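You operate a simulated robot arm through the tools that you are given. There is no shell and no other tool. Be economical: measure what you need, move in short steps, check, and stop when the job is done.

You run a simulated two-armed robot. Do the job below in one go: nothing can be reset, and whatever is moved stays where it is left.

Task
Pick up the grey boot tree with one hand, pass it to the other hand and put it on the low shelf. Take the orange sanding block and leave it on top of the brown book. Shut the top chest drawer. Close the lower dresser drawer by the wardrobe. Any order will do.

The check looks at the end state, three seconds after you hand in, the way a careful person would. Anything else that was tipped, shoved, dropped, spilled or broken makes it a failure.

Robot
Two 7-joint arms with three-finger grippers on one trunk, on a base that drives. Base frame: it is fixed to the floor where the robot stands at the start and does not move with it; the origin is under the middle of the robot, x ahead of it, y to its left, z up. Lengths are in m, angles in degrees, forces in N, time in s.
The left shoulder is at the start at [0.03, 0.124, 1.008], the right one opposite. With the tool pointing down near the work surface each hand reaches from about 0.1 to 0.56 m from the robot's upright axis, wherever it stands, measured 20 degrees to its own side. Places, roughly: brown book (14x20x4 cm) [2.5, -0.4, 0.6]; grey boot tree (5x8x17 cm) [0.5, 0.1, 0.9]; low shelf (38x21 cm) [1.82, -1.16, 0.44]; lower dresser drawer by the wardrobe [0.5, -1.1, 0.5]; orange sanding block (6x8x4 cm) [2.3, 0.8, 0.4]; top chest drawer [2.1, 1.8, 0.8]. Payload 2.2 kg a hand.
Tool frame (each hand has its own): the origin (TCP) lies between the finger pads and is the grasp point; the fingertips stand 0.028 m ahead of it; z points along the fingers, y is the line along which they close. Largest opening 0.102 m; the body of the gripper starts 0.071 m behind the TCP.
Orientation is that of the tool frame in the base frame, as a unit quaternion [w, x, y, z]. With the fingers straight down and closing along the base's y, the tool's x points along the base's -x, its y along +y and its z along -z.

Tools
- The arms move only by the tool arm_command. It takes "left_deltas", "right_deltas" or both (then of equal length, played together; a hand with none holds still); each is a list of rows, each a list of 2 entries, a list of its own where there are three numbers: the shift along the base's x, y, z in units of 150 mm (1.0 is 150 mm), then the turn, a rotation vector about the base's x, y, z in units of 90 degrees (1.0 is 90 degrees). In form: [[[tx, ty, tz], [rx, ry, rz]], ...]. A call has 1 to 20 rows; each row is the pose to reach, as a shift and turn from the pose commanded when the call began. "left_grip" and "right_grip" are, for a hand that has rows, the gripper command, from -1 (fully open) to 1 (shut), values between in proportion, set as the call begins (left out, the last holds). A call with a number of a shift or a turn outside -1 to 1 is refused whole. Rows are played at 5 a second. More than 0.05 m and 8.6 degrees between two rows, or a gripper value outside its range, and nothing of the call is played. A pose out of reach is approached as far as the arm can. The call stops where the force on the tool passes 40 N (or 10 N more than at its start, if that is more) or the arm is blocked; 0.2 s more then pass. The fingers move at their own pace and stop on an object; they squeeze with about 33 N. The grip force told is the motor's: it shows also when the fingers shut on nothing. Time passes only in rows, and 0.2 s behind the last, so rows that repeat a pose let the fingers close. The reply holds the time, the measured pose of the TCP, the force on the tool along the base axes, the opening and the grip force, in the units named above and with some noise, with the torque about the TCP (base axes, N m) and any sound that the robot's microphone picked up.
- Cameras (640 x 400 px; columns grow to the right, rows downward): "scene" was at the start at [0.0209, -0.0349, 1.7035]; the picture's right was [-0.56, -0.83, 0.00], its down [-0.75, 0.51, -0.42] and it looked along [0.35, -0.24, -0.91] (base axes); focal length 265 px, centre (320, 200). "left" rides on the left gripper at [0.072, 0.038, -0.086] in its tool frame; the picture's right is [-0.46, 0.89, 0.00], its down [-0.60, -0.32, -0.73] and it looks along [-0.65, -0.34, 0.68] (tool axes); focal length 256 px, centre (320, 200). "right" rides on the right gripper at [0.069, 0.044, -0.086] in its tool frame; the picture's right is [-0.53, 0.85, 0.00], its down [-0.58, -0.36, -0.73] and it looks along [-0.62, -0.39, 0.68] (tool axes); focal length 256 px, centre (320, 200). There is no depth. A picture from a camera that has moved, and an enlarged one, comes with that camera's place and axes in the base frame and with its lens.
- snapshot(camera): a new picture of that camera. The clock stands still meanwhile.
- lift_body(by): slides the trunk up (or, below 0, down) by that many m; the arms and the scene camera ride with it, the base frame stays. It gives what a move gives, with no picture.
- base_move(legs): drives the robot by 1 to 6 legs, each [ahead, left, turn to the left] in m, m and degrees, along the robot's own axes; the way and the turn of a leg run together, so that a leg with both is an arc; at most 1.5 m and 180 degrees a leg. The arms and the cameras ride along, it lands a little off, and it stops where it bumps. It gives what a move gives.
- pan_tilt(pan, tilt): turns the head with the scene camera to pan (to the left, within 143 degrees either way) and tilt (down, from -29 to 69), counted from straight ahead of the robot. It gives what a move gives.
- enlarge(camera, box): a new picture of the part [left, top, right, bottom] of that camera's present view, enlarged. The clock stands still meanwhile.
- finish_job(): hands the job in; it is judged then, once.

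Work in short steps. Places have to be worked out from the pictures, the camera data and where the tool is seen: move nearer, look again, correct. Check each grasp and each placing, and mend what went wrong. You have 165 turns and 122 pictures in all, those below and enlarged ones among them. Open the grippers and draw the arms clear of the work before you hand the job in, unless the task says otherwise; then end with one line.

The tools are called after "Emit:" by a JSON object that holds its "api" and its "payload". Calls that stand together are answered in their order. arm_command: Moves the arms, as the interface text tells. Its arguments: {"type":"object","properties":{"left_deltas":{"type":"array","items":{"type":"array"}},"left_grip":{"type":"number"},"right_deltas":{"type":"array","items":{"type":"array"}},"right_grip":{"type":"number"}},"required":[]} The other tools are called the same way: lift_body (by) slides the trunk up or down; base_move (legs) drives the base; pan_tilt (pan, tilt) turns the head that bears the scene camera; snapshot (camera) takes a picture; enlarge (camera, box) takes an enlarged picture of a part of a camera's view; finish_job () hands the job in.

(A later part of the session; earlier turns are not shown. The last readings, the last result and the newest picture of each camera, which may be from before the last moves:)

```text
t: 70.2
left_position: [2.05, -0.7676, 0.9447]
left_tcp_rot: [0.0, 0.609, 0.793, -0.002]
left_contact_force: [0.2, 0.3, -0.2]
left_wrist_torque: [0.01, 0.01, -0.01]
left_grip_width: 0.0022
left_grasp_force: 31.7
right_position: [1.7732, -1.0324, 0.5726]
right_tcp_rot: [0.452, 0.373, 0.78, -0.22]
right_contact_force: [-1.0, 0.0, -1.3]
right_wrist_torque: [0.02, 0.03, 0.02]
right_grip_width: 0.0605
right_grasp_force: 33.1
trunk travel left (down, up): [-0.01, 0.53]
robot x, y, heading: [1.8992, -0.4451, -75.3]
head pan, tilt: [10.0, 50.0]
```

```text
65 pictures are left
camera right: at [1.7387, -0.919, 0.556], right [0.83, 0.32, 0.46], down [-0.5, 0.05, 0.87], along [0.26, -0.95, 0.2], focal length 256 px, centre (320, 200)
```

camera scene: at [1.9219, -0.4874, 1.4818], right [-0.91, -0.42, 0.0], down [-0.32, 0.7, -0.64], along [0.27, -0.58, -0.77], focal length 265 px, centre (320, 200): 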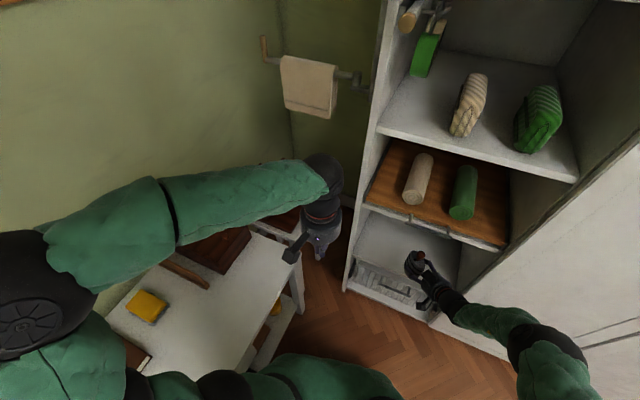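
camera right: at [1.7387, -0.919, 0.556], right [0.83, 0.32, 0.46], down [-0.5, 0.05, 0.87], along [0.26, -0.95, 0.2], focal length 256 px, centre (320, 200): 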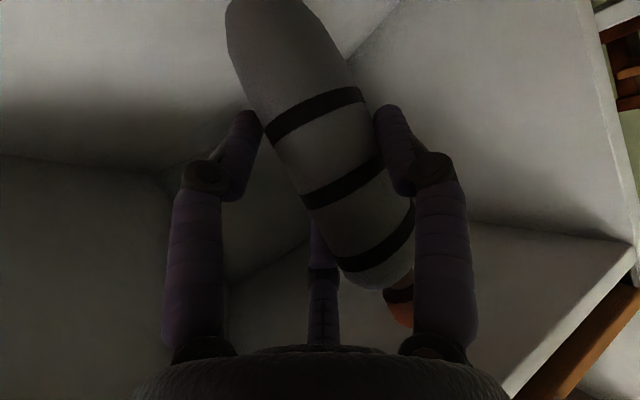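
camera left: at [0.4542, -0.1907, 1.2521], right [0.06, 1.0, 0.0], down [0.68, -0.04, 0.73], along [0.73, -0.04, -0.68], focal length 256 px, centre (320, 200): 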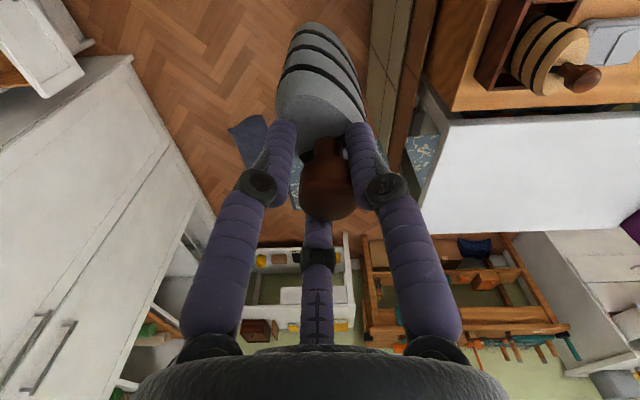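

The tree is entering the bay with room around it. I drive the remaining ~0.105 m in.

Emit:
{"api": "base_move", "payload": {"legs": [[0.105, -0.015, 0]]}}

Emit:
{"api": "arm_command", "payload": {"right_deltas": [[[0, 0, -0.13], [0, 0, 0]], [[0, 0, -0.2], [0, 0, 0]]]}}

Emit:
{"api": "snapshot", "payload": {"camera": "scene"}}

```text
t: 71.3
left_position: [2.0602, -0.8724, 0.9439]
left_tcp_rot: [-0.002, 0.611, 0.792, -0.002]
left_contact_force: [0.6, 0.0, -1.3]
left_wrist_torque: [0.03, 0.0, -0.02]
left_grip_width: 0.0022
left_grasp_force: 31.8
right_position: [1.7832, -1.1362, 0.5735]
right_tcp_rot: [0.451, 0.374, 0.78, -0.22]
right_contact_force: [0.2, 0.2, -1.2]
right_wrist_torque: [0.0, 0.04, -0.01]
right_grip_width: 0.0607
right_grasp_force: 33.0
trunk travel left (down, up): [-0.01, 0.53]
robot x, y, heading: [1.9081, -0.5484, -75.0]
head pan, tilt: [10.0, 50.0]
```

```text
t: 71.9
left_position: [2.0607, -0.8729, 0.9437]
left_tcp_rot: [0.0, 0.61, 0.792, -0.002]
left_contact_force: [-0.5, -0.9, 0.4]
left_wrist_torque: [-0.01, 0.0, -0.01]
left_grip_width: 0.0022
left_grasp_force: 31.3
right_position: [1.7834, -1.1359, 0.5422]
right_tcp_rot: [0.452, 0.374, 0.78, -0.22]
right_contact_force: [0.6, -0.5, -1.7]
right_wrist_torque: [0.04, 0.02, 0.04]
right_grip_width: 0.0608
right_grasp_force: 33.4
trunk travel left (down, up): [-0.01, 0.53]
robot x, y, heading: [1.9072, -0.5461, -75.3]
head pan, tilt: [10.0, 50.0]
```

```text
64 pictures are left
camera scene: at [1.934, -0.592, 1.4818], right [-0.91, -0.42, 0.0], down [-0.32, 0.7, -0.64], along [0.27, -0.58, -0.77], focal length 265 px, centre (320, 200)
```

scene: 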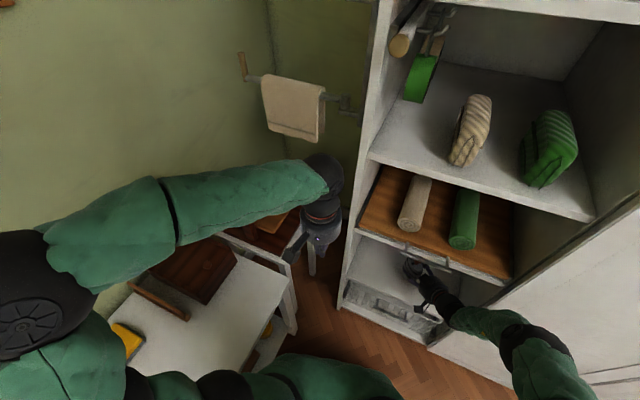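

Inside the bay. I lower in small steps, watching for the upward force of contact.

Emit:
{"api": "arm_command", "payload": {"right_deltas": [[[0, 0, -0.04], [0, 0, 0]], [[0, 0, -0.08], [0, 0, 0]]]}}

Emit:
{"api": "arm_command", "payload": {"right_deltas": [[[0, 0, -0.025], [0, 0, 0]], [[0, 0, -0.035], [0, 0, 0]]]}}

Emit:
{"api": "snapshot", "payload": {"camera": "right"}}

```text
t: 72.5
left_position: [2.0607, -0.8729, 0.9442]
left_tcp_rot: [0.0, 0.61, 0.792, -0.003]
left_contact_force: [-0.5, 0.3, -0.2]
left_wrist_torque: [-0.01, 0.01, -0.01]
left_grip_width: 0.0023
left_grasp_force: 31.1
right_position: [1.7836, -1.136, 0.5308]
right_tcp_rot: [0.451, 0.375, 0.779, -0.221]
right_contact_force: [0.0, -0.1, -0.9]
right_wrist_torque: [0.02, 0.04, 0.03]
right_grip_width: 0.0607
right_grasp_force: 33.4
trunk travel left (down, up): [-0.01, 0.53]
robot x, y, heading: [1.914, -0.5514, -75.2]
head pan, tilt: [10.0, 50.0]
```

```text
t: 73.1
left_position: [2.0616, -0.8718, 0.9453]
left_tcp_rot: [0.0, 0.61, 0.793, -0.002]
left_contact_force: [-0.2, 0.1, 1.1]
left_wrist_torque: [0.0, -0.01, 0.0]
left_grip_width: 0.0022
left_grasp_force: 31.3
right_position: [1.7833, -1.1369, 0.5267]
right_tcp_rot: [0.452, 0.373, 0.779, -0.22]
right_contact_force: [1.3, 3.1, 7.7]
right_wrist_torque: [0.35, -0.14, -0.01]
right_grip_width: 0.0608
right_grasp_force: 33.2
trunk travel left (down, up): [-0.01, 0.53]
robot x, y, heading: [1.9095, -0.5479, -75.0]
head pan, tilt: [10.0, 50.0]
```

```text
63 pictures are left
camera right: at [1.7505, -1.024, 0.5096], right [0.83, 0.32, 0.46], down [-0.5, 0.05, 0.86], along [0.26, -0.95, 0.2], focal length 256 px, centre (320, 200)
```

right: 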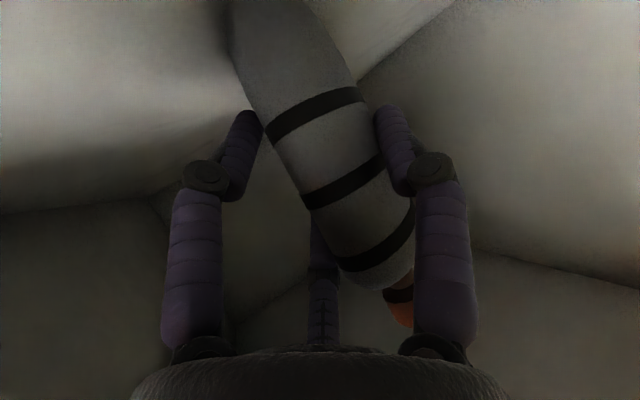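

Contact felt at 8 N upward: the base is on the shelf (z≈0.453). I open the right hand most of the way without moving.

Emit:
{"api": "arm_command", "payload": {"right_deltas": [[[0, 0, 0], [0, 0, 0]], [[0, 0, 0], [0, 0, 0]], [[0, 0, 0], [0, 0, 0]]], "right_grip": -0.8}}

Emit:
{"api": "snapshot", "payload": {"camera": "right"}}

```text
t: 73.9
left_position: [2.0611, -0.8739, 0.9434]
left_tcp_rot: [-0.001, 0.61, 0.792, -0.001]
left_contact_force: [-0.3, -0.7, 0.3]
left_wrist_torque: [0.02, 0.01, -0.04]
left_grip_width: 0.0022
left_grasp_force: 31.5
right_position: [1.7834, -1.1354, 0.5256]
right_tcp_rot: [0.452, 0.374, 0.78, -0.22]
right_contact_force: [0.3, 0.8, 0.2]
right_wrist_torque: [-0.01, -0.01, -0.01]
right_grip_width: 0.0917
right_grasp_force: 0.0
trunk travel left (down, up): [-0.01, 0.53]
robot x, y, heading: [1.9085, -0.5539, -75.3]
head pan, tilt: [10.0, 50.0]
```

```text
62 pictures are left
camera right: at [1.7502, -1.0239, 0.5087], right [0.83, 0.32, 0.46], down [-0.5, 0.05, 0.87], along [0.26, -0.95, 0.2], focal length 256 px, centre (320, 200)
```

right: 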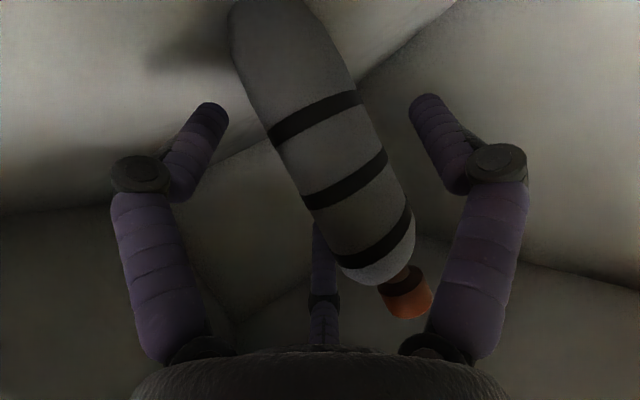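

The tree stands free. I withdraw the hand straight back along its heading.

Emit:
{"api": "arm_command", "payload": {"right_deltas": [[[-0.08, 0.1, 0], [0, 0, 0]], [[-0.2, 0.25, 0], [0, 0, 0]], [[-0.35, 0.43, 0], [0, 0, 0]], [[-0.5, 0.62, 0], [0, 0, 0]]]}}

Emit:
{"api": "snapshot", "payload": {"camera": "right"}}

```text
t: 74.9
left_position: [2.0606, -0.8733, 0.944]
left_tcp_rot: [0.0, 0.611, 0.792, -0.002]
left_contact_force: [-1.0, -1.4, -0.4]
left_wrist_torque: [-0.01, 0.0, 0.0]
left_grip_width: 0.0021
left_grasp_force: 32.1
right_position: [1.7045, -1.0458, 0.5254]
right_tcp_rot: [0.453, 0.374, 0.78, -0.216]
right_contact_force: [-0.3, -0.5, -0.1]
right_wrist_torque: [0.0, 0.03, 0.0]
right_grip_width: 0.0919
right_grasp_force: 0.0
right hand out of reach, approached as far as the arm can: row 4
trunk travel left (down, up): [-0.01, 0.53]
robot x, y, heading: [1.9098, -0.5524, -75.1]
head pan, tilt: [10.0, 50.0]
```

```text
61 pictures are left
camera right: at [1.672, -0.9328, 0.5093], right [0.83, 0.32, 0.46], down [-0.5, 0.04, 0.86], along [0.26, -0.95, 0.2], focal length 256 px, centre (320, 200)
```

right: 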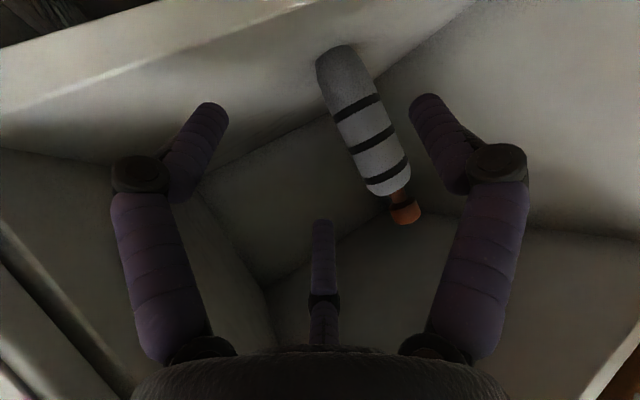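

The boot tree stands upright on the low shelf. I back the robot straight out (+y) 0.3 m.

Emit:
{"api": "base_move", "payload": {"legs": [[-0.29, 0.077, 0]]}}

Emit:
{"api": "pan_tilt", "payload": {"pan": 75, "tilt": 40}}

Emit:
{"api": "snapshot", "payload": {"camera": "scene"}}

```text
t: 77.0
left_position: [2.0601, -0.5759, 0.9446]
left_tcp_rot: [0.0, 0.612, 0.791, -0.002]
left_contact_force: [0.4, -0.2, -0.3]
left_wrist_torque: [0.0, -0.03, 0.0]
left_grip_width: 0.0021
left_grasp_force: 31.8
right_position: [1.705, -0.7472, 0.5262]
right_tcp_rot: [0.451, 0.377, 0.779, -0.218]
right_contact_force: [0.0, 0.3, -0.6]
right_wrist_torque: [-0.01, 0.0, -0.03]
right_grip_width: 0.0918
right_grasp_force: 0.1
trunk travel left (down, up): [-0.01, 0.53]
robot x, y, heading: [1.9091, -0.2548, -75.4]
head pan, tilt: [10.0, 50.0]
```

```text
t: 78.3
left_position: [2.0601, -0.5767, 0.9449]
left_tcp_rot: [-0.001, 0.612, 0.791, -0.002]
left_contact_force: [0.9, -0.1, 0.2]
left_wrist_torque: [-0.02, -0.01, 0.04]
left_grip_width: 0.0021
left_grasp_force: 31.2
right_position: [1.7047, -0.7483, 0.526]
right_tcp_rot: [0.451, 0.376, 0.779, -0.218]
right_contact_force: [-0.3, 0.7, 0.6]
right_wrist_torque: [0.03, 0.03, 0.02]
right_grip_width: 0.0917
right_grasp_force: 0.0
trunk travel left (down, up): [-0.01, 0.53]
robot x, y, heading: [1.9085, -0.2524, -75.4]
head pan, tilt: [75.0, 40.0]
```

```text
60 pictures are left
camera scene: at [1.9883, -0.2256, 1.496], right [-0.01, -1.0, 0.0], down [-0.64, 0.01, -0.77], along [0.77, -0.01, -0.64], focal length 265 px, centre (320, 200)
```

scene: 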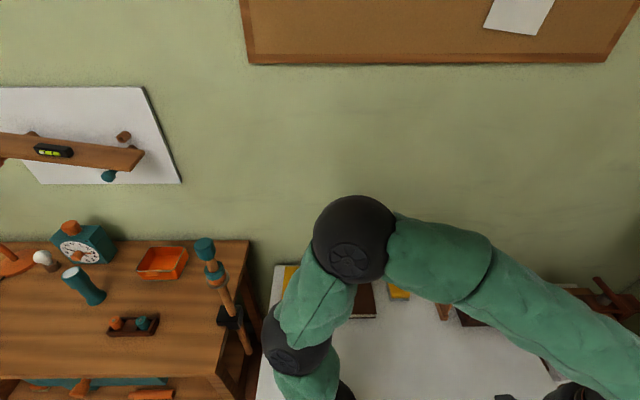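

Now the sanding block. I back away to open floor (about 1.56, -0.05) and turn to face the workbench.

Emit:
{"api": "base_move", "payload": {"legs": [[-0.28, -0.29, 0], [0, 0, 75]]}}

Emit:
{"api": "pan_tilt", "payload": {"pan": 35, "tilt": 30}}

Emit:
{"api": "snapshot", "payload": {"camera": "scene"}}

```text
t: 84.1
left_position: [1.9075, 0.0122, 0.9452]
left_tcp_rot: [0.0, 0.003, 1.0, -0.003]
left_contact_force: [0.0, -0.3, -0.8]
left_wrist_torque: [-0.01, 0.05, -0.02]
left_grip_width: 0.0021
left_grasp_force: 31.9
right_position: [1.9811, -0.377, 0.5251]
right_tcp_rot: [0.492, -0.176, 0.847, 0.102]
right_contact_force: [0.5, -0.1, -1.0]
right_wrist_torque: [-0.02, 0.0, -0.02]
right_grip_width: 0.0918
right_grasp_force: 0.0
trunk travel left (down, up): [-0.01, 0.53]
robot x, y, heading: [1.5546, -0.051, -0.3]
head pan, tilt: [75.0, 40.0]
```

```text
t: 85.2
left_position: [1.9071, 0.0097, 0.9442]
left_tcp_rot: [0.0, 0.002, 1.0, -0.001]
left_contact_force: [-0.7, 0.6, -0.1]
left_wrist_torque: [-0.01, 0.03, -0.03]
left_grip_width: 0.002
left_grasp_force: 31.7
right_position: [1.9808, -0.3789, 0.5253]
right_tcp_rot: [0.491, -0.176, 0.847, 0.101]
right_contact_force: [0.2, 0.1, 0.3]
right_wrist_torque: [-0.02, 0.03, 0.01]
right_grip_width: 0.0917
right_grasp_force: 0.0
trunk travel left (down, up): [-0.01, 0.53]
robot x, y, heading: [1.5573, -0.0541, -0.4]
head pan, tilt: [35.0, 30.0]
```

```text
59 pictures are left
camera scene: at [1.6016, -0.001, 1.5113], right [0.57, -0.82, 0.0], down [-0.41, -0.28, -0.87], along [0.71, 0.49, -0.5], focal length 265 px, centre (320, 200)
```

scene: 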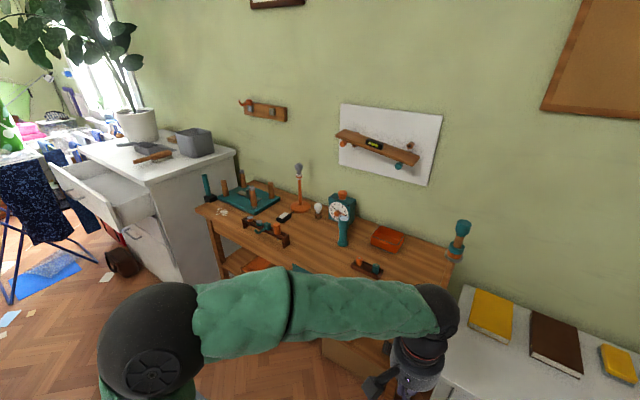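

The brown book is visible on the white table; the left arm hides the workbench's lower shelf. I drive 0.5 m left and look again.

Emit:
{"api": "base_move", "payload": {"legs": [[-0.05, 0.55, 0]]}}

Emit:
{"api": "pan_tilt", "payload": {"pan": 8, "tilt": 42}}

Emit:
{"api": "snapshot", "payload": {"camera": "scene"}}

Emit:
{"api": "snapshot", "payload": {"camera": "right"}}

```text
t: 88.3
left_position: [1.8626, 0.563, 0.9445]
left_tcp_rot: [0.0, 0.004, 1.0, -0.002]
left_contact_force: [0.8, 0.4, -0.5]
left_wrist_torque: [-0.03, -0.03, 0.01]
left_grip_width: 0.0021
left_grasp_force: 31.8
right_position: [1.9352, 0.1753, 0.5249]
right_tcp_rot: [0.492, -0.176, 0.847, 0.102]
right_contact_force: [0.6, 0.7, 0.2]
right_wrist_torque: [0.0, -0.01, 0.0]
right_grip_width: 0.0917
right_grasp_force: 0.1
trunk travel left (down, up): [-0.01, 0.53]
robot x, y, heading: [1.5086, 0.5, -0.4]
head pan, tilt: [35.0, 30.0]
```

```text
t: 89.3
left_position: [1.8622, 0.5631, 0.9457]
left_tcp_rot: [0.001, 0.004, 1.0, -0.002]
left_contact_force: [-0.5, -0.2, -0.2]
left_wrist_torque: [-0.01, 0.01, 0.02]
left_grip_width: 0.002
left_grasp_force: 31.0
right_position: [1.936, 0.1745, 0.5253]
right_tcp_rot: [0.491, -0.176, 0.847, 0.102]
right_contact_force: [0.1, 0.4, 0.5]
right_wrist_torque: [-0.02, -0.01, 0.0]
right_grip_width: 0.0921
right_grasp_force: 0.1
trunk travel left (down, up): [-0.01, 0.53]
robot x, y, heading: [1.5134, 0.5024, -0.4]
head pan, tilt: [8.0, 42.0]
```

```text
58 pictures are left
camera scene: at [1.5644, 0.5118, 1.4931], right [0.13, -0.99, 0.0], down [-0.66, -0.09, -0.74], along [0.74, 0.1, -0.67], focal length 265 px, centre (320, 200)
```

scene: 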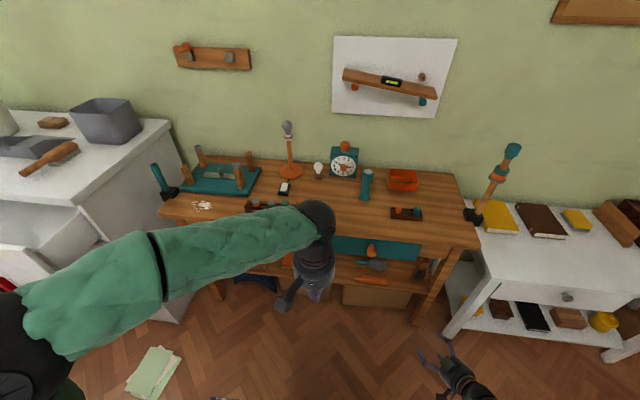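

```text
57 pictures are left
camera right: at [1.8192, 0.1716, 0.5092], right [-0.09, 0.88, 0.46], down [-0.17, -0.47, 0.86], along [0.98, 0.0, 0.2], focal length 256 px, centre (320, 200)
```

right: 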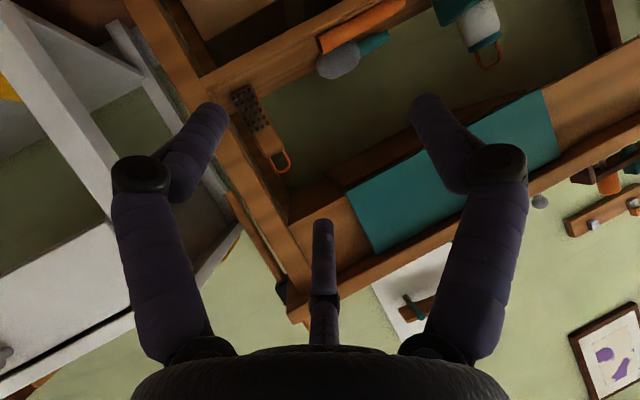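

Something orange peeks out behind the left hand. I shift the left hand 15 cm left to uncover it and enlarge.

Emit:
{"api": "arm_command", "payload": {"left_deltas": [[[-0.05, 0.3, 0], [0, 0, 0]], [[-0.1, 0.6, 0.1], [0, 0, 0]], [[-0.2, 0.9, 0.2], [0, 0, 0]]]}}

Emit:
{"api": "enlarge", "payload": {"camera": "scene", "box": [200, 150, 440, 310]}}

```text
t: 90.1
left_position: [1.831, 0.6982, 0.9738]
left_tcp_rot: [0.001, 0.004, 1.0, -0.002]
left_contact_force: [0.8, 0.6, -0.3]
left_wrist_torque: [-0.02, -0.01, -0.03]
left_grip_width: 0.0022
left_grasp_force: 31.5
right_position: [1.9362, 0.1746, 0.5267]
right_tcp_rot: [0.492, -0.177, 0.846, 0.103]
right_contact_force: [1.0, 0.4, 0.3]
right_wrist_torque: [0.01, 0.02, 0.02]
right_grip_width: 0.0917
right_grasp_force: 0.1
trunk travel left (down, up): [-0.01, 0.53]
robot x, y, heading: [1.5115, 0.4988, -0.7]
head pan, tilt: [8.0, 42.0]
```

```text
2.50 times, centred on (320, 230) of scene
camera zoom: at [1.5642, 0.5118, 1.4931], right [0.13, -0.99, 0.0], down [-0.66, -0.09, -0.74], along [0.74, 0.1, -0.67], focal length 662 px, centre (320, 125)
```

zoom: 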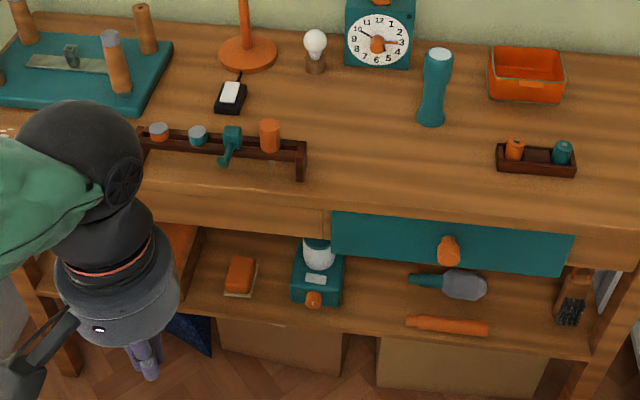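

The orange sanding block sits at about (2.30, 0.767) on the lower shelf, long side along x, with only ~25 cm headroom. I'll use the left hand, pointing forward with its single finger up so the two lower fingers pinch the 6 cm sides; first yaw the hand -90° in place.

Emit:
{"api": "arm_command", "payload": {"left_deltas": [[[0, 0, 0], [0, 0, -0.09]], [[0, 0, 0], [0, 0, -0.18]], [[0, 0, 0], [0, 0, -0.27]], [[0, 0, 0], [0, 0, -0.36]], [[0, 0, 0], [0, 0, -0.45]], [[0, 0, 0], [0, 0, -0.54]], [[0, 0, 0], [0, 0, -0.63]], [[0, 0, 0], [0, 0, -0.72]], [[0, 0, 0], [0, 0, -0.81]], [[0, 0, 0], [0, 0, -0.9]], [[0, 0, 0], [0, 0, -0.99]]], "left_grip": -1}}

```text
t: 92.5
left_position: [1.8322, 0.699, 0.9742]
left_tcp_rot: [-0.002, 0.705, 0.709, -0.002]
left_contact_force: [-0.2, -0.5, 0.0]
left_wrist_torque: [-0.02, 0.01, -0.02]
left_grip_width: 0.1023
left_grasp_force: 0.1
right_position: [1.9369, 0.1753, 0.5265]
right_tcp_rot: [0.491, -0.176, 0.847, 0.102]
right_contact_force: [-0.6, -1.0, 0.8]
right_wrist_torque: [0.0, -0.02, 0.01]
right_grip_width: 0.0919
right_grasp_force: 0.1
trunk travel left (down, up): [-0.01, 0.53]
robot x, y, heading: [1.5126, 0.5008, -0.5]
head pan, tilt: [8.0, 42.0]
```

Yaw done. Now pitch it up to point forward, about 28° below horizontal, while lowering.

Emit:
{"api": "arm_command", "payload": {"left_deltas": [[[0, 0, -0.1], [0, -0.09, 0]], [[0, 0, -0.2], [0, -0.18, 0]], [[0, 0, -0.3], [0, -0.27, 0]], [[0, 0, -0.45], [0, -0.36, 0]], [[0, 0, -0.6], [0, -0.45, 0]], [[0, 0, -0.75], [0, -0.54, 0]], [[0, 0, -0.9], [0, -0.63, 0]], [[0, 0, -1.0], [0, -0.69, 0]]]}}

Emit:
{"api": "snapshot", "payload": {"camera": "left"}}

Emit:
{"api": "snapshot", "payload": {"camera": "scene"}}

```text
t: 94.5
left_position: [1.8457, 0.7141, 0.8586]
left_tcp_rot: [0.348, 0.594, 0.624, 0.369]
left_contact_force: [1.0, -0.8, 0.8]
left_wrist_torque: [0.02, -0.02, 0.02]
left_grip_width: 0.1019
left_grasp_force: 0.1
left hand out of reach, approached as far as the arm can: row 7, 8
right_position: [1.9358, 0.1742, 0.5249]
right_tcp_rot: [0.49, -0.175, 0.848, 0.102]
right_contact_force: [-0.6, -0.1, 0.1]
right_wrist_torque: [0.03, 0.01, 0.0]
right_grip_width: 0.0918
right_grasp_force: 0.1
trunk travel left (down, up): [-0.01, 0.53]
robot x, y, heading: [1.5092, 0.5025, -0.2]
head pan, tilt: [8.0, 42.0]
stopped in row 8 (left hand): the arm was blocked; the commanded pose is now the measured one
```

```text
55 pictures are left
camera left: at [1.7847, 0.7829, 0.9348], right [0.45, -0.45, 0.77], down [-0.76, -0.64, 0.08], along [0.46, -0.62, -0.63], focal length 256 px, centre (320, 200)
```

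left: 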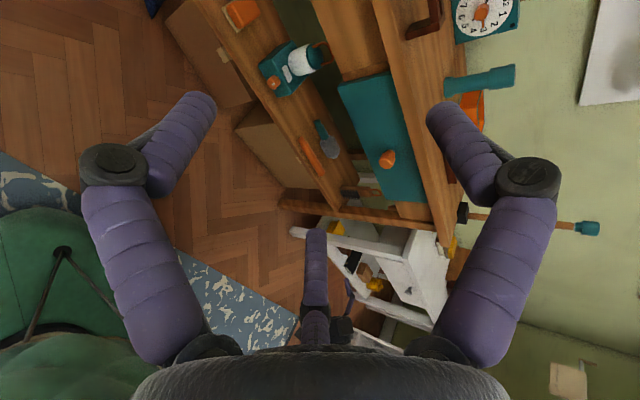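

```text
54 pictures are left
camera scene: at [1.5646, 0.5118, 1.4931], right [0.13, -0.99, 0.0], down [-0.66, -0.09, -0.74], along [0.74, 0.1, -0.67], focal length 265 px, centre (320, 200)
```

scene: 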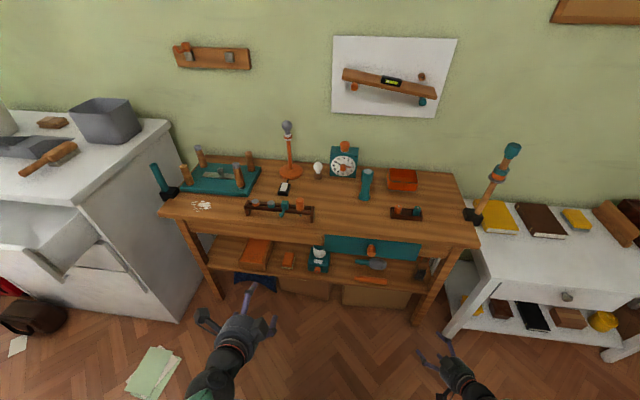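

Excellent: the left hand points forward with the single finger up, and the block is in clear view. I move the hand lower and closer for a better look.

Emit:
{"api": "arm_command", "payload": {"left_deltas": [[[0.1, 0.1, -0.2], [0, 0, 0]], [[0.2, 0.2, -0.4], [0, 0, 0]], [[0.3, 0.3, -0.6], [0, 0, 0]], [[0.4, 0.35, -0.8], [0, 0, 0]], [[0.5, 0.35, -1.0], [0, 0, 0]]]}}

Emit:
{"api": "arm_command", "payload": {"left_deltas": [[[0.1, 0, -0.2], [0, 0, 0]], [[0.25, 0, -0.4], [0, 0, 0]], [[0.4, 0, -0.6], [0, 0, 0]]]}}

Emit:
{"api": "snapshot", "payload": {"camera": "left"}}

Emit:
{"api": "enlarge", "payload": {"camera": "scene", "box": [200, 220, 360, 320]}}

```text
t: 95.7
left_position: [1.9027, 0.7108, 0.7913]
left_tcp_rot: [0.346, 0.595, 0.626, 0.368]
left_contact_force: [-0.1, -0.1, -0.3]
left_wrist_torque: [-0.01, -0.01, 0.04]
left_grip_width: 0.1023
left_grasp_force: 0.1
left hand out of reach, approached as far as the arm can: row 1, 2, 3, 4, 5
right_position: [1.9358, 0.1751, 0.5253]
right_tcp_rot: [0.491, -0.176, 0.847, 0.102]
right_contact_force: [0.3, 0.2, -0.9]
right_wrist_torque: [0.0, 0.0, 0.01]
right_grip_width: 0.0916
right_grasp_force: 0.1
trunk travel left (down, up): [-0.01, 0.53]
robot x, y, heading: [1.5089, 0.497, -0.5]
head pan, tilt: [8.0, 42.0]
```

```text
t: 96.5
left_position: [1.9008, 0.7088, 0.7901]
left_tcp_rot: [0.349, 0.59, 0.624, 0.375]
left_contact_force: [-0.3, 0.5, -0.4]
left_wrist_torque: [-0.02, -0.02, 0.01]
left_grip_width: 0.1021
left_grasp_force: 0.0
left hand out of reach, approached as far as the arm can: row 1, 2, 3
right_position: [1.9358, 0.1746, 0.5261]
right_tcp_rot: [0.491, -0.176, 0.847, 0.102]
right_contact_force: [0.3, 0.6, 0.0]
right_wrist_torque: [0.0, 0.04, 0.0]
right_grip_width: 0.0917
right_grasp_force: 0.0
trunk travel left (down, up): [-0.01, 0.53]
robot x, y, heading: [1.5113, 0.5006, -0.3]
head pan, tilt: [8.0, 42.0]
```

```text
53 pictures are left
camera left: at [1.8387, 0.7763, 0.8659], right [0.45, -0.44, 0.77], down [-0.76, -0.65, 0.07], along [0.47, -0.62, -0.63], focal length 256 px, centre (320, 200)
```

left: 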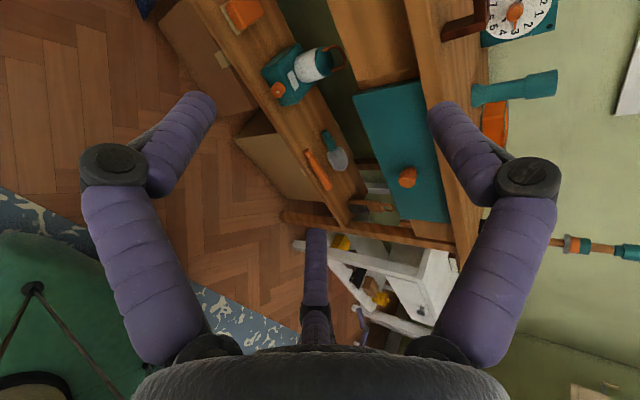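

```text
4.00 times, centred on (280, 270) of scene
camera zoom: at [1.5645, 0.5117, 1.4931], right [0.13, -0.99, 0.0], down [-0.66, -0.09, -0.74], along [0.74, 0.1, -0.67], focal length 1060 px, centre (480, -80)
```

zoom: 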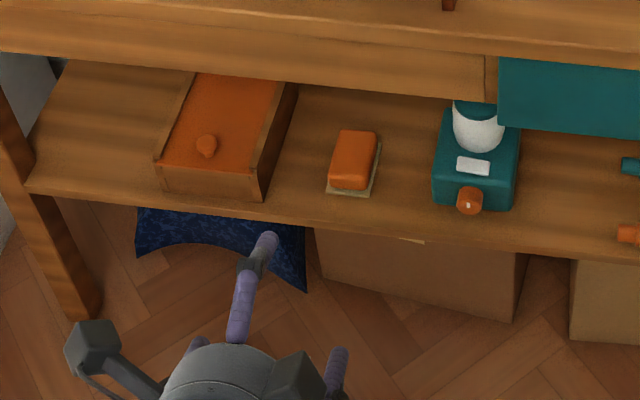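

The left arm hits a joint limit in this pose. As with the right hand earlier, yawing toward the body midline may free it; I try -25° yaw and then lower.

Emit:
{"api": "arm_command", "payload": {"left_deltas": [[[0, 0, 0], [0, 0, -0.09]], [[0, 0, 0], [0, 0, -0.18]], [[0, 0, 0], [0, 0, -0.27]], [[0, 0, -0.2], [0, 0, -0.27]], [[0.1, 0, -0.4], [0, 0, -0.27]], [[0.2, 0, -0.6], [0, 0, -0.27]], [[0.3, 0, -0.8], [0, 0, -0.27]], [[0.4, 0, -1.0], [0, 0, -0.27]]]}}

```text
t: 98.3
left_position: [1.9059, 0.6289, 0.8039]
left_tcp_rot: [0.36, 0.729, 0.516, 0.271]
left_contact_force: [-0.5, 0.7, -0.5]
left_wrist_torque: [0.02, 0.01, 0.02]
left_grip_width: 0.102
left_grasp_force: 0.1
left hand out of reach, approached as far as the arm can: row 1, 2, 3, 4, 5, 6, 7, 8
right_position: [1.9364, 0.1745, 0.5249]
right_tcp_rot: [0.491, -0.176, 0.847, 0.102]
right_contact_force: [-0.5, -0.3, 0.7]
right_wrist_torque: [0.02, 0.0, 0.03]
right_grip_width: 0.0919
right_grasp_force: 0.1
trunk travel left (down, up): [-0.01, 0.53]
robot x, y, heading: [1.5112, 0.4995, -0.6]
head pan, tilt: [8.0, 42.0]
```

Not better. I test whether the right wrist can do this roll: rotate the right hand 90° about its own pointing axis in place.

Emit:
{"api": "arm_command", "payload": {"right_deltas": [[[0, 0, 0], [0.071, 0.032, -0.045]], [[0, 0, 0], [0.142, 0.064, -0.09]], [[0, 0, 0], [0.213, 0.096, -0.135]], [[0, 0, 0], [0.284, 0.128, -0.18]], [[0, 0, 0], [0.355, 0.16, -0.225]], [[0, 0, 0], [0.427, 0.192, -0.27]], [[0, 0, 0], [0.498, 0.224, -0.315]], [[0, 0, 0], [0.569, 0.256, -0.36]], [[0, 0, 0], [0.64, 0.288, -0.405]], [[0, 0, 0], [0.711, 0.32, -0.45]], [[0, 0, 0], [0.782, 0.351, -0.495]]], "right_grip": -1}}

```text
t: 100.7
left_position: [1.9059, 0.6284, 0.8054]
left_tcp_rot: [0.359, 0.729, 0.516, 0.27]
left_contact_force: [-0.1, -0.3, -0.7]
left_wrist_torque: [0.02, -0.01, -0.01]
left_grip_width: 0.1018
left_grasp_force: 0.0
right_position: [1.9356, 0.1746, 0.5251]
right_tcp_rot: [0.273, 0.47, 0.73, 0.414]
right_contact_force: [0.2, -0.2, -0.2]
right_wrist_torque: [-0.04, 0.0, 0.01]
right_grip_width: 0.1021
right_grasp_force: 0.0
trunk travel left (down, up): [-0.01, 0.53]
robot x, y, heading: [1.5128, 0.501, -0.6]
head pan, tilt: [8.0, 42.0]
```

The right wrist does it fine. Now I test whether the right hand can also point straight ahead (yaw -24°) with this roll, while extending a bit.

Emit:
{"api": "arm_command", "payload": {"right_deltas": [[[0, 0, 0], [0, 0, -0.09]], [[0.1, 0, 0], [0, 0, -0.18]], [[0.3, 0, 0], [0, 0, -0.265]], [[0.5, 0, -0.15], [0, 0, -0.265]]]}}

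```text
t: 101.7
left_position: [1.9054, 0.6292, 0.8065]
left_tcp_rot: [0.36, 0.729, 0.516, 0.27]
left_contact_force: [0.0, 0.5, -0.3]
left_wrist_torque: [0.03, 0.03, -0.01]
left_grip_width: 0.1022
left_grasp_force: 0.1
right_position: [2.0124, 0.1757, 0.5011]
right_tcp_rot: [0.353, 0.611, 0.618, 0.349]
right_contact_force: [-0.5, -0.9, 0.4]
right_wrist_torque: [-0.01, 0.01, 0.0]
right_grip_width: 0.1018
right_grasp_force: 0.0
trunk travel left (down, up): [-0.01, 0.53]
robot x, y, heading: [1.5146, 0.4987, -0.3]
head pan, tilt: [8.0, 42.0]
```

The right hand can point straight ahead there. Before squeezing in beside the chest, it's wiser to shut its open top drawer first; I look at it now.

Emit:
{"api": "pan_tilt", "payload": {"pan": 60, "tilt": 38}}

Emit:
{"api": "snapshot", "payload": {"camera": "scene"}}

```text
t: 102.9
left_position: [1.9048, 0.6299, 0.8056]
left_tcp_rot: [0.36, 0.729, 0.516, 0.27]
left_contact_force: [-0.5, 1.0, 0.5]
left_wrist_torque: [0.0, 0.01, 0.02]
left_grip_width: 0.1018
left_grasp_force: 0.2
right_position: [2.012, 0.176, 0.5001]
right_tcp_rot: [0.352, 0.609, 0.619, 0.348]
right_contact_force: [-0.1, 0.1, -0.8]
right_wrist_torque: [-0.02, 0.0, 0.03]
right_grip_width: 0.1019
right_grasp_force: 0.0
trunk travel left (down, up): [-0.01, 0.53]
robot x, y, heading: [1.5115, 0.5007, -0.4]
head pan, tilt: [60.0, 38.0]
```

```text
51 pictures are left
camera scene: at [1.5254, 0.5751, 1.499], right [0.86, -0.51, 0.0], down [-0.31, -0.53, -0.79], along [0.4, 0.68, -0.62], focal length 265 px, centre (320, 200)
```

scene: 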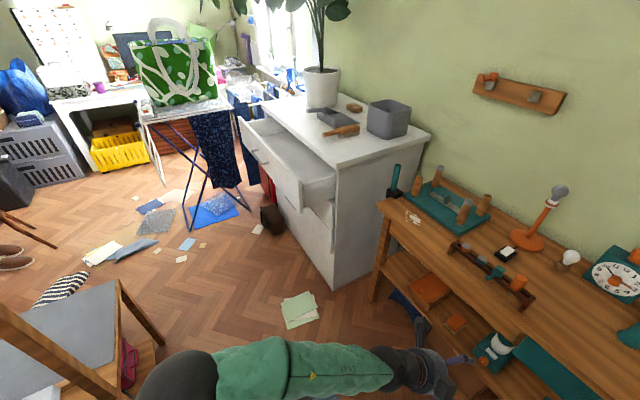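

The drawer front is at x≈1.93, y 1.44–2.20, z 0.72–0.86; closed it should be near x≈2.11. I'll push with the closed left hand by driving. First retract the right hand and close the left.

Emit:
{"api": "arm_command", "payload": {"right_deltas": [[[-0.3, 0, 0.1], [0, 0, 0]], [[-0.6, 0, 0.2], [0, 0, 0]], [[-0.9, 0, 0.3], [0, 0, 0]], [[-1.0, 0, 0.3], [0, 0, 0]]], "left_deltas": [[[0, 0, 0], [0, 0, 0]], [[0, 0, 0], [0, 0, 0]], [[0, 0, 0], [0, 0, 0]], [[0, 0, 0], [0, 0, 0]]], "left_grip": 1}}

Emit:
{"api": "base_move", "payload": {"legs": [[0.0, 0.75, 0]]}}

Emit:
{"api": "pan_tilt", "payload": {"pan": 30, "tilt": 48}}

Emit:
{"api": "snapshot", "payload": {"camera": "scene"}}

```text
t: 103.9
left_position: [1.9067, 0.6298, 0.8055]
left_tcp_rot: [0.36, 0.729, 0.515, 0.271]
left_contact_force: [-0.6, -0.3, -0.2]
left_wrist_torque: [0.0, 0.01, 0.02]
left_grip_width: 0.0023
left_grasp_force: 32.0
right_position: [1.8604, 0.1775, 0.5487]
right_tcp_rot: [0.353, 0.61, 0.618, 0.349]
right_contact_force: [-0.6, 0.0, 0.1]
right_wrist_torque: [0.01, -0.01, -0.03]
right_grip_width: 0.1022
right_grasp_force: 0.0
trunk travel left (down, up): [-0.01, 0.53]
robot x, y, heading: [1.5106, 0.4984, -0.5]
head pan, tilt: [60.0, 38.0]
```

```text
t: 107.8
left_position: [1.9102, 1.3639, 0.8045]
left_tcp_rot: [0.361, 0.732, 0.513, 0.265]
left_contact_force: [0.1, 0.3, 1.1]
left_wrist_torque: [0.01, -0.01, 0.03]
left_grip_width: 0.0024
left_grasp_force: 31.9
right_position: [1.8662, 0.9153, 0.5489]
right_tcp_rot: [0.352, 0.61, 0.618, 0.349]
right_contact_force: [-0.1, 0.4, 0.0]
right_wrist_torque: [-0.04, 0.01, -0.01]
right_grip_width: 0.1018
right_grasp_force: 0.1
trunk travel left (down, up): [-0.01, 0.53]
robot x, y, heading: [1.516, 1.2426, -0.6]
head pan, tilt: [60.0, 38.0]
stopped in leg 1: the force on the tool passed its limit at 50 N (the readings are from after the stop); the commanded pose is now the measured one
```

```text
t: 108.8
left_position: [1.9097, 1.3635, 0.8031]
left_tcp_rot: [0.36, 0.732, 0.513, 0.266]
left_contact_force: [-1.6, -1.2, 0.3]
left_wrist_torque: [0.02, -0.01, 0.01]
left_grip_width: 0.0021
left_grasp_force: 31.6
right_position: [1.866, 0.9156, 0.5485]
right_tcp_rot: [0.352, 0.61, 0.618, 0.349]
right_contact_force: [0.8, 0.0, -0.9]
right_wrist_torque: [-0.01, -0.02, -0.02]
right_grip_width: 0.1018
right_grasp_force: 0.1
trunk travel left (down, up): [-0.01, 0.53]
robot x, y, heading: [1.5171, 1.2398, -0.5]
head pan, tilt: [30.0, 48.0]
```

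```text
50 pictures are left
camera scene: at [1.5556, 1.2786, 1.4846], right [0.49, -0.87, 0.0], down [-0.65, -0.37, -0.67], along [0.58, 0.33, -0.74], focal length 265 px, centre (320, 200)
```

scene: 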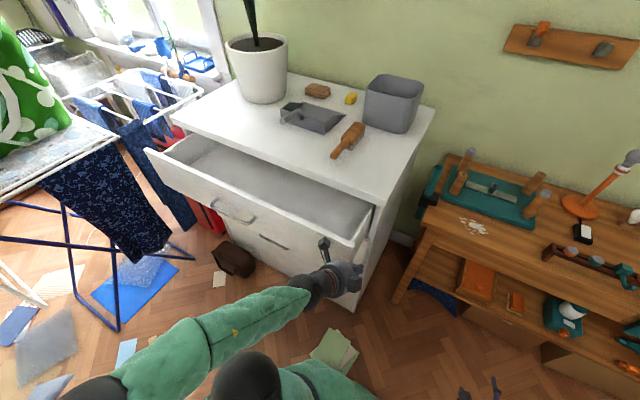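

The left hand bumped the drawer's side; nothing looks disturbed. I back off 8 cm to the right and pull the left hand back toward the body so it passes in front of the drawer.

Emit:
{"api": "base_move", "payload": {"legs": [[0.0, -0.08, 0]]}}

Emit:
{"api": "arm_command", "payload": {"left_deltas": [[[-0.2, 0, 0], [0, 0, 0]], [[-0.45, 0, 0], [0, 0, 0]], [[-0.7, 0, 0], [0, 0, 0]], [[-0.95, 0, 0], [0, 0, 0]]]}}

Emit:
{"api": "pan_tilt", "payload": {"pan": 110, "tilt": 45}}

Emit:
{"api": "snapshot", "payload": {"camera": "scene"}}

```text
t: 109.8
left_position: [1.9089, 1.2849, 0.8043]
left_tcp_rot: [0.36, 0.733, 0.513, 0.265]
left_contact_force: [0.5, -0.4, 0.0]
left_wrist_torque: [-0.01, 0.0, -0.01]
left_grip_width: 0.002
left_grasp_force: 32.1
right_position: [1.8648, 0.8362, 0.5479]
right_tcp_rot: [0.352, 0.61, 0.619, 0.349]
right_contact_force: [0.4, -0.3, -0.2]
right_wrist_torque: [0.01, -0.04, 0.0]
right_grip_width: 0.1021
right_grasp_force: 0.1
trunk travel left (down, up): [-0.01, 0.53]
robot x, y, heading: [1.5141, 1.1628, -0.4]
head pan, tilt: [30.0, 48.0]
```

```text
t: 111.0
left_position: [1.8401, 1.3019, 0.8565]
left_tcp_rot: [0.385, 0.706, 0.508, 0.309]
left_contact_force: [0.3, 0.4, 0.3]
left_wrist_torque: [0.03, 0.01, 0.03]
left_grip_width: 0.0023
left_grasp_force: 31.4
left hand out of reach, approached as far as the arm can: row 3, 4
right_position: [1.8647, 0.8368, 0.5487]
right_tcp_rot: [0.352, 0.611, 0.618, 0.348]
right_contact_force: [-0.5, 0.5, -0.4]
right_wrist_torque: [0.02, 0.01, -0.01]
right_grip_width: 0.1021
right_grasp_force: 0.0
trunk travel left (down, up): [-0.01, 0.53]
robot x, y, heading: [1.5186, 1.1621, -0.1]
head pan, tilt: [30.0, 48.0]
stopped in row 4 (left hand): the arm was blocked; the commanded pose is now the measured one
```

```text
t: 112.5
left_position: [1.8393, 1.3013, 0.8564]
left_tcp_rot: [0.384, 0.705, 0.509, 0.31]
left_contact_force: [-0.2, 0.9, -0.4]
left_wrist_torque: [-0.01, 0.02, 0.01]
left_grip_width: 0.0022
left_grasp_force: 31.1
right_position: [1.8655, 0.8358, 0.5491]
right_tcp_rot: [0.352, 0.61, 0.618, 0.349]
right_contact_force: [1.1, -0.1, -0.7]
right_wrist_torque: [0.01, 0.01, 0.02]
right_grip_width: 0.102
right_grasp_force: 0.1
trunk travel left (down, up): [-0.01, 0.53]
robot x, y, heading: [1.5144, 1.1606, -0.6]
head pan, tilt: [110.0, 45.0]
```

```text
49 pictures are left
camera scene: at [1.4592, 1.2372, 1.4887], right [0.94, 0.33, 0.0], down [0.24, -0.67, -0.71], along [-0.24, 0.67, -0.71], focal length 265 px, centre (320, 200)
```

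scene: 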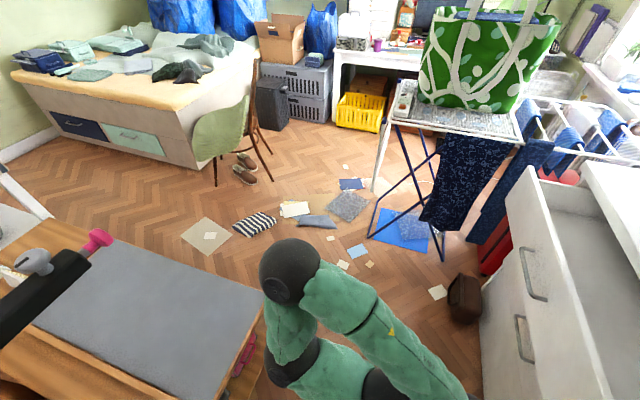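

The way is clear: drawer front at x≈1.945, hand tip near x≈1.86. I drive left 0.38 m to stand in front of the drawer.

Emit:
{"api": "base_move", "payload": {"legs": [[0.0, 0.38, 0]]}}

Emit:
{"api": "arm_command", "payload": {"left_deltas": [[[0.05, 0, -0.15], [0, 0, 0]], [[0.1, 0, -0.4], [0, 0, 0]]]}}

Emit:
{"api": "pan_tilt", "payload": {"pan": 25, "tilt": 50}}

Emit:
{"api": "snapshot", "payload": {"camera": "scene"}}

```text
t: 114.9
left_position: [1.8429, 1.6789, 0.8566]
left_tcp_rot: [0.383, 0.705, 0.51, 0.31]
left_contact_force: [0.0, -0.5, -0.2]
left_wrist_torque: [-0.02, 0.01, 0.03]
left_grip_width: 0.0024
left_grasp_force: 31.6
right_position: [1.8675, 1.2135, 0.5485]
right_tcp_rot: [0.351, 0.61, 0.619, 0.348]
right_contact_force: [-0.4, -0.5, 0.4]
right_wrist_torque: [-0.02, 0.02, 0.01]
right_grip_width: 0.1021
right_grasp_force: 0.0
trunk travel left (down, up): [-0.01, 0.53]
robot x, y, heading: [1.5203, 1.5336, -0.2]
head pan, tilt: [110.0, 45.0]
```

```text
t: 115.7
left_position: [1.8788, 1.6683, 0.849]
left_tcp_rot: [0.4, 0.682, 0.507, 0.342]
left_contact_force: [0.5, -0.6, 0.2]
left_wrist_torque: [-0.01, -0.03, 0.02]
left_grip_width: 0.0021
left_grasp_force: 31.6
left hand out of reach, approached as far as the arm can: row 1, 2
right_position: [1.8689, 1.2133, 0.5484]
right_tcp_rot: [0.352, 0.609, 0.619, 0.349]
right_contact_force: [1.0, 0.5, -0.8]
right_wrist_torque: [0.01, 0.01, 0.01]
right_grip_width: 0.102
right_grasp_force: 0.0
trunk travel left (down, up): [-0.01, 0.53]
robot x, y, heading: [1.5161, 1.5354, -0.4]
head pan, tilt: [110.0, 45.0]
stopped in row 2 (left hand): the arm was blocked; the commanded pose is now the measured one
```

```text
t: 117.3
left_position: [1.8771, 1.6687, 0.8492]
left_tcp_rot: [0.4, 0.682, 0.507, 0.342]
left_contact_force: [0.1, -0.1, 0.3]
left_wrist_torque: [0.01, 0.01, -0.03]
left_grip_width: 0.0022
left_grasp_force: 31.1
right_position: [1.8688, 1.2137, 0.5485]
right_tcp_rot: [0.352, 0.609, 0.619, 0.349]
right_contact_force: [0.2, 0.4, -0.4]
right_wrist_torque: [0.04, 0.02, 0.01]
right_grip_width: 0.1019
right_grasp_force: 0.0
trunk travel left (down, up): [-0.01, 0.53]
robot x, y, heading: [1.5184, 1.54, -0.5]
head pan, tilt: [25.0, 50.0]
```

```text
48 pictures are left
camera scene: at [1.5589, 1.5691, 1.4818], right [0.42, -0.91, 0.0], down [-0.7, -0.32, -0.64], along [0.58, 0.27, -0.77], focal length 265 px, centre (320, 200)
```

scene: 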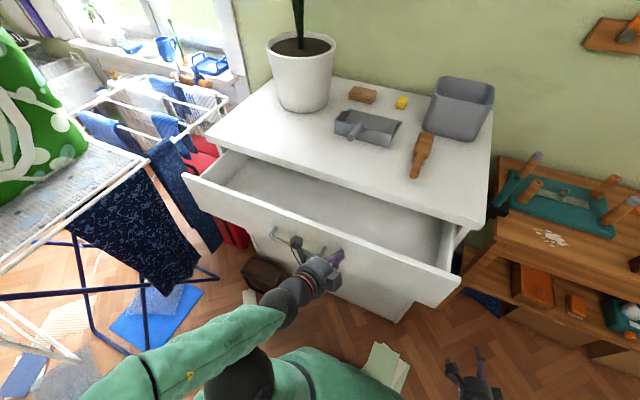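

The left arm is at its roll limit, so instead I'll push with the hand pointing down (closed fist). I rotate the left hand back to pointing down, in place.

Emit:
{"api": "arm_command", "payload": {"left_deltas": [[[0, 0, 0], [0.007, 0.088, 0.021]], [[0, 0, 0], [0.014, 0.177, 0.042]], [[0, 0, 0], [0.021, 0.265, 0.063]], [[0, 0, 0], [0.028, 0.353, 0.084]], [[0, 0, 0], [0.034, 0.441, 0.104]], [[0, 0, -0.1], [0.041, 0.53, 0.125]], [[0, 0, -0.2], [0.048, 0.618, 0.146]], [[0, 0, -0.27], [0.055, 0.706, 0.167]]]}}

Emit:
{"api": "snapshot", "payload": {"camera": "scene"}}

```text
t: 119.0
left_position: [1.8856, 1.6681, 0.8239]
left_tcp_rot: [0.048, 0.714, 0.698, 0.039]
left_contact_force: [1.3, -5.5, 11.0]
left_wrist_torque: [1.37, -0.36, -0.38]
left_grip_width: 0.0022
left_grasp_force: 31.7
right_position: [1.8689, 1.2135, 0.5482]
right_tcp_rot: [0.353, 0.609, 0.618, 0.349]
right_contact_force: [0.3, -0.9, -0.1]
right_wrist_torque: [-0.03, 0.01, -0.01]
right_grip_width: 0.1022
right_grasp_force: 0.0
trunk travel left (down, up): [-0.01, 0.53]
robot x, y, heading: [1.5148, 1.5362, -0.4]
head pan, tilt: [25.0, 50.0]
stopped in row 8 (left hand): the force on the tool passed its limit at 57 N (the readings are from after the stop); the commanded pose is now the measured one
```

```text
47 pictures are left
camera scene: at [1.559, 1.568, 1.4819], right [0.42, -0.91, 0.0], down [-0.7, -0.32, -0.64], along [0.58, 0.27, -0.77], focal length 265 px, centre (320, 200)
```

scene: 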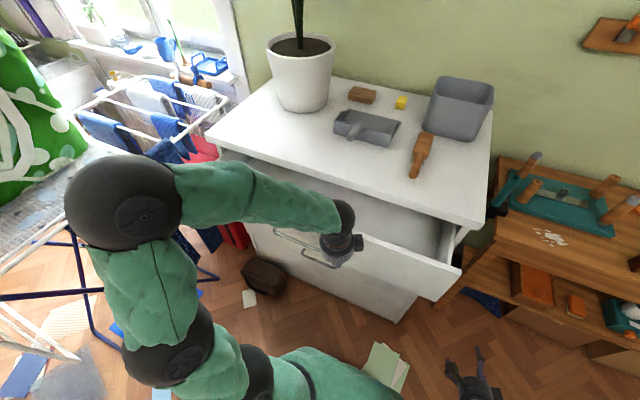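

The gripper's camera box touched the drawer rim (now only ~11 N). I lift clear, back off a little, and yaw the hand so the camera box faces the robot.

Emit:
{"api": "arm_command", "payload": {"left_deltas": [[[-0.05, 0, 0.2], [0, 0, 0]], [[-0.2, 0, 0.4], [-0.005, 0.006, 0.09]], [[-0.4, 0, 0.4], [-0.01, 0.012, 0.18]], [[-0.5, 0, 0.4], [-0.015, 0.018, 0.27]], [[-0.5, 0, 0.4], [-0.02, 0.024, 0.36]], [[-0.5, 0, 0.4], [-0.025, 0.03, 0.45]], [[-0.5, 0, 0.4], [-0.03, 0.036, 0.54]], [[-0.5, 0, 0.4], [-0.035, 0.042, 0.63]], [[-0.5, 0, 0.4], [-0.04, 0.048, 0.72]], [[-0.5, 0, 0.4], [-0.045, 0.054, 0.81]], [[-0.5, 0, 0.4], [-0.05, 0.06, 0.9]], [[-0.5, 0, 0.4], [-0.054, 0.067, 0.99]]]}}

Emit:
{"api": "arm_command", "payload": {"left_deltas": [[[0, 0, -0.2], [0, 0, 0]], [[0, 0, -0.4], [0, 0, 0]], [[0, 0, -0.55], [0, 0, 0]]]}}

Emit:
{"api": "snapshot", "payload": {"camera": "scene"}}

```text
t: 121.6
left_position: [1.8096, 1.6678, 0.8828]
left_tcp_rot: [0.0, 0.017, 1.0, -0.003]
left_contact_force: [0.0, -0.3, 0.3]
left_wrist_torque: [0.0, -0.01, 0.0]
left_grip_width: 0.0021
left_grasp_force: 31.3
right_position: [1.8686, 1.2132, 0.5478]
right_tcp_rot: [0.351, 0.609, 0.62, 0.349]
right_contact_force: [1.3, 0.2, 0.0]
right_wrist_torque: [0.0, 0.01, -0.02]
right_grip_width: 0.102
right_grasp_force: 0.1
trunk travel left (down, up): [-0.01, 0.53]
robot x, y, heading: [1.5145, 1.5412, -0.4]
head pan, tilt: [25.0, 50.0]
```

```text
t: 122.4
left_position: [1.8098, 1.6685, 0.7982]
left_tcp_rot: [0.0, 0.018, 1.0, -0.003]
left_contact_force: [-0.6, -0.2, 0.6]
left_wrist_torque: [-0.01, -0.02, -0.02]
left_grip_width: 0.0022
left_grasp_force: 31.0
right_position: [1.8695, 1.2142, 0.5493]
right_tcp_rot: [0.352, 0.609, 0.619, 0.349]
right_contact_force: [-0.2, -0.1, -0.1]
right_wrist_torque: [0.0, 0.03, -0.05]
right_grip_width: 0.1022
right_grasp_force: 0.1
trunk travel left (down, up): [-0.01, 0.53]
robot x, y, heading: [1.5173, 1.5363, -0.5]
head pan, tilt: [25.0, 50.0]
```

```text
46 pictures are left
camera scene: at [1.5591, 1.569, 1.4818], right [0.42, -0.91, 0.0], down [-0.7, -0.32, -0.64], along [0.58, 0.27, -0.77], focal length 265 px, centre (320, 200)
```

scene: 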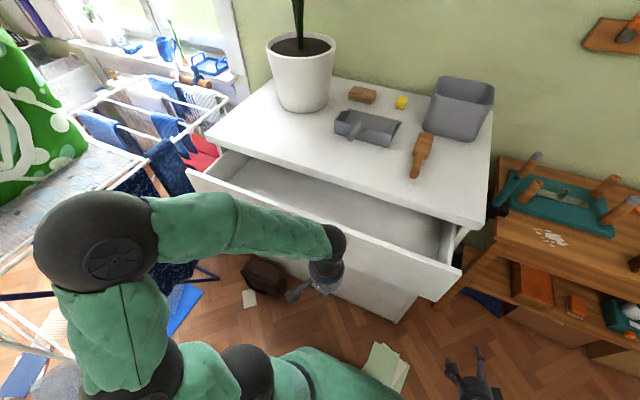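

Clear. I tilt the fist 45° forward so the fingers lead, before pushing.

Emit:
{"api": "arm_command", "payload": {"left_deltas": [[[0, 0, 0], [0, -0.09, 0]], [[0, 0, 0], [0, -0.18, 0]], [[0, 0, 0], [0, -0.27, 0]], [[0, 0, 0], [0, -0.36, 0]], [[0, 0, 0], [0, -0.45, 0]], [[0.1, 0, 0], [0, -0.5, 0]], [[0.3, 0, 0], [0, -0.5, 0]], [[0.5, 0, 0], [0, -0.5, 0]]]}}

Emit:
{"api": "arm_command", "payload": {"left_deltas": [[[0.2, 0, 0], [0, 0, 0]], [[0.4, 0, 0], [0, 0, 0]], [[0.6, 0, 0], [0, 0, 0]], [[0.8, 0, 0], [0, 0, 0]], [[0.95, 0, 0], [0, 0, 0]]]}}

Emit:
{"api": "snapshot", "payload": {"camera": "scene"}}

```text
t: 124.2
left_position: [1.8837, 1.6708, 0.7965]
left_tcp_rot: [0.382, 0.018, 0.924, 0.006]
left_contact_force: [-0.5, 0.4, -0.3]
left_wrist_torque: [0.0, -0.01, -0.01]
left_grip_width: 0.0021
left_grasp_force: 30.8
right_position: [1.8698, 1.2144, 0.5493]
right_tcp_rot: [0.352, 0.61, 0.619, 0.348]
right_contact_force: [-0.3, 0.3, 0.6]
right_wrist_torque: [0.02, 0.01, 0.0]
right_grip_width: 0.1018
right_grasp_force: 0.1
trunk travel left (down, up): [-0.01, 0.53]
robot x, y, heading: [1.516, 1.5407, -0.2]
head pan, tilt: [25.0, 50.0]
```

```text
t: 125.4
left_position: [2.026, 1.6704, 0.7991]
left_tcp_rot: [0.383, 0.017, 0.924, 0.005]
left_contact_force: [-1.0, 0.2, 0.0]
left_wrist_torque: [-0.02, 0.01, 0.02]
left_grip_width: 0.0024
left_grasp_force: 31.7
right_position: [1.8695, 1.2137, 0.5501]
right_tcp_rot: [0.351, 0.609, 0.62, 0.349]
right_contact_force: [1.0, -1.0, -0.1]
right_wrist_torque: [0.0, 0.0, 0.01]
right_grip_width: 0.102
right_grasp_force: 0.0
trunk travel left (down, up): [-0.01, 0.53]
robot x, y, heading: [1.5191, 1.5388, -0.4]
head pan, tilt: [25.0, 50.0]
```

```text
45 pictures are left
camera scene: at [1.5592, 1.569, 1.4818], right [0.42, -0.91, 0.0], down [-0.7, -0.32, -0.64], along [0.58, 0.27, -0.77], focal length 265 px, centre (320, 200)
```

scene: 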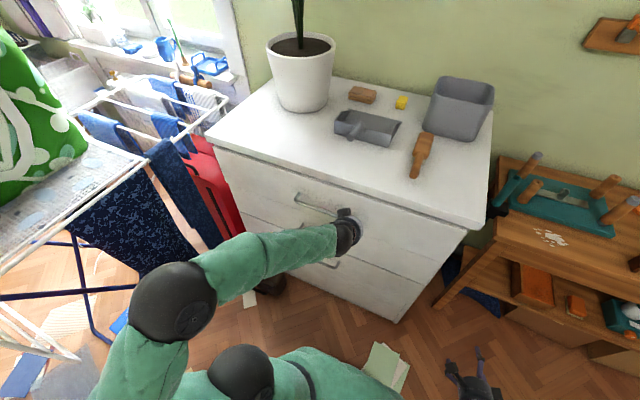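

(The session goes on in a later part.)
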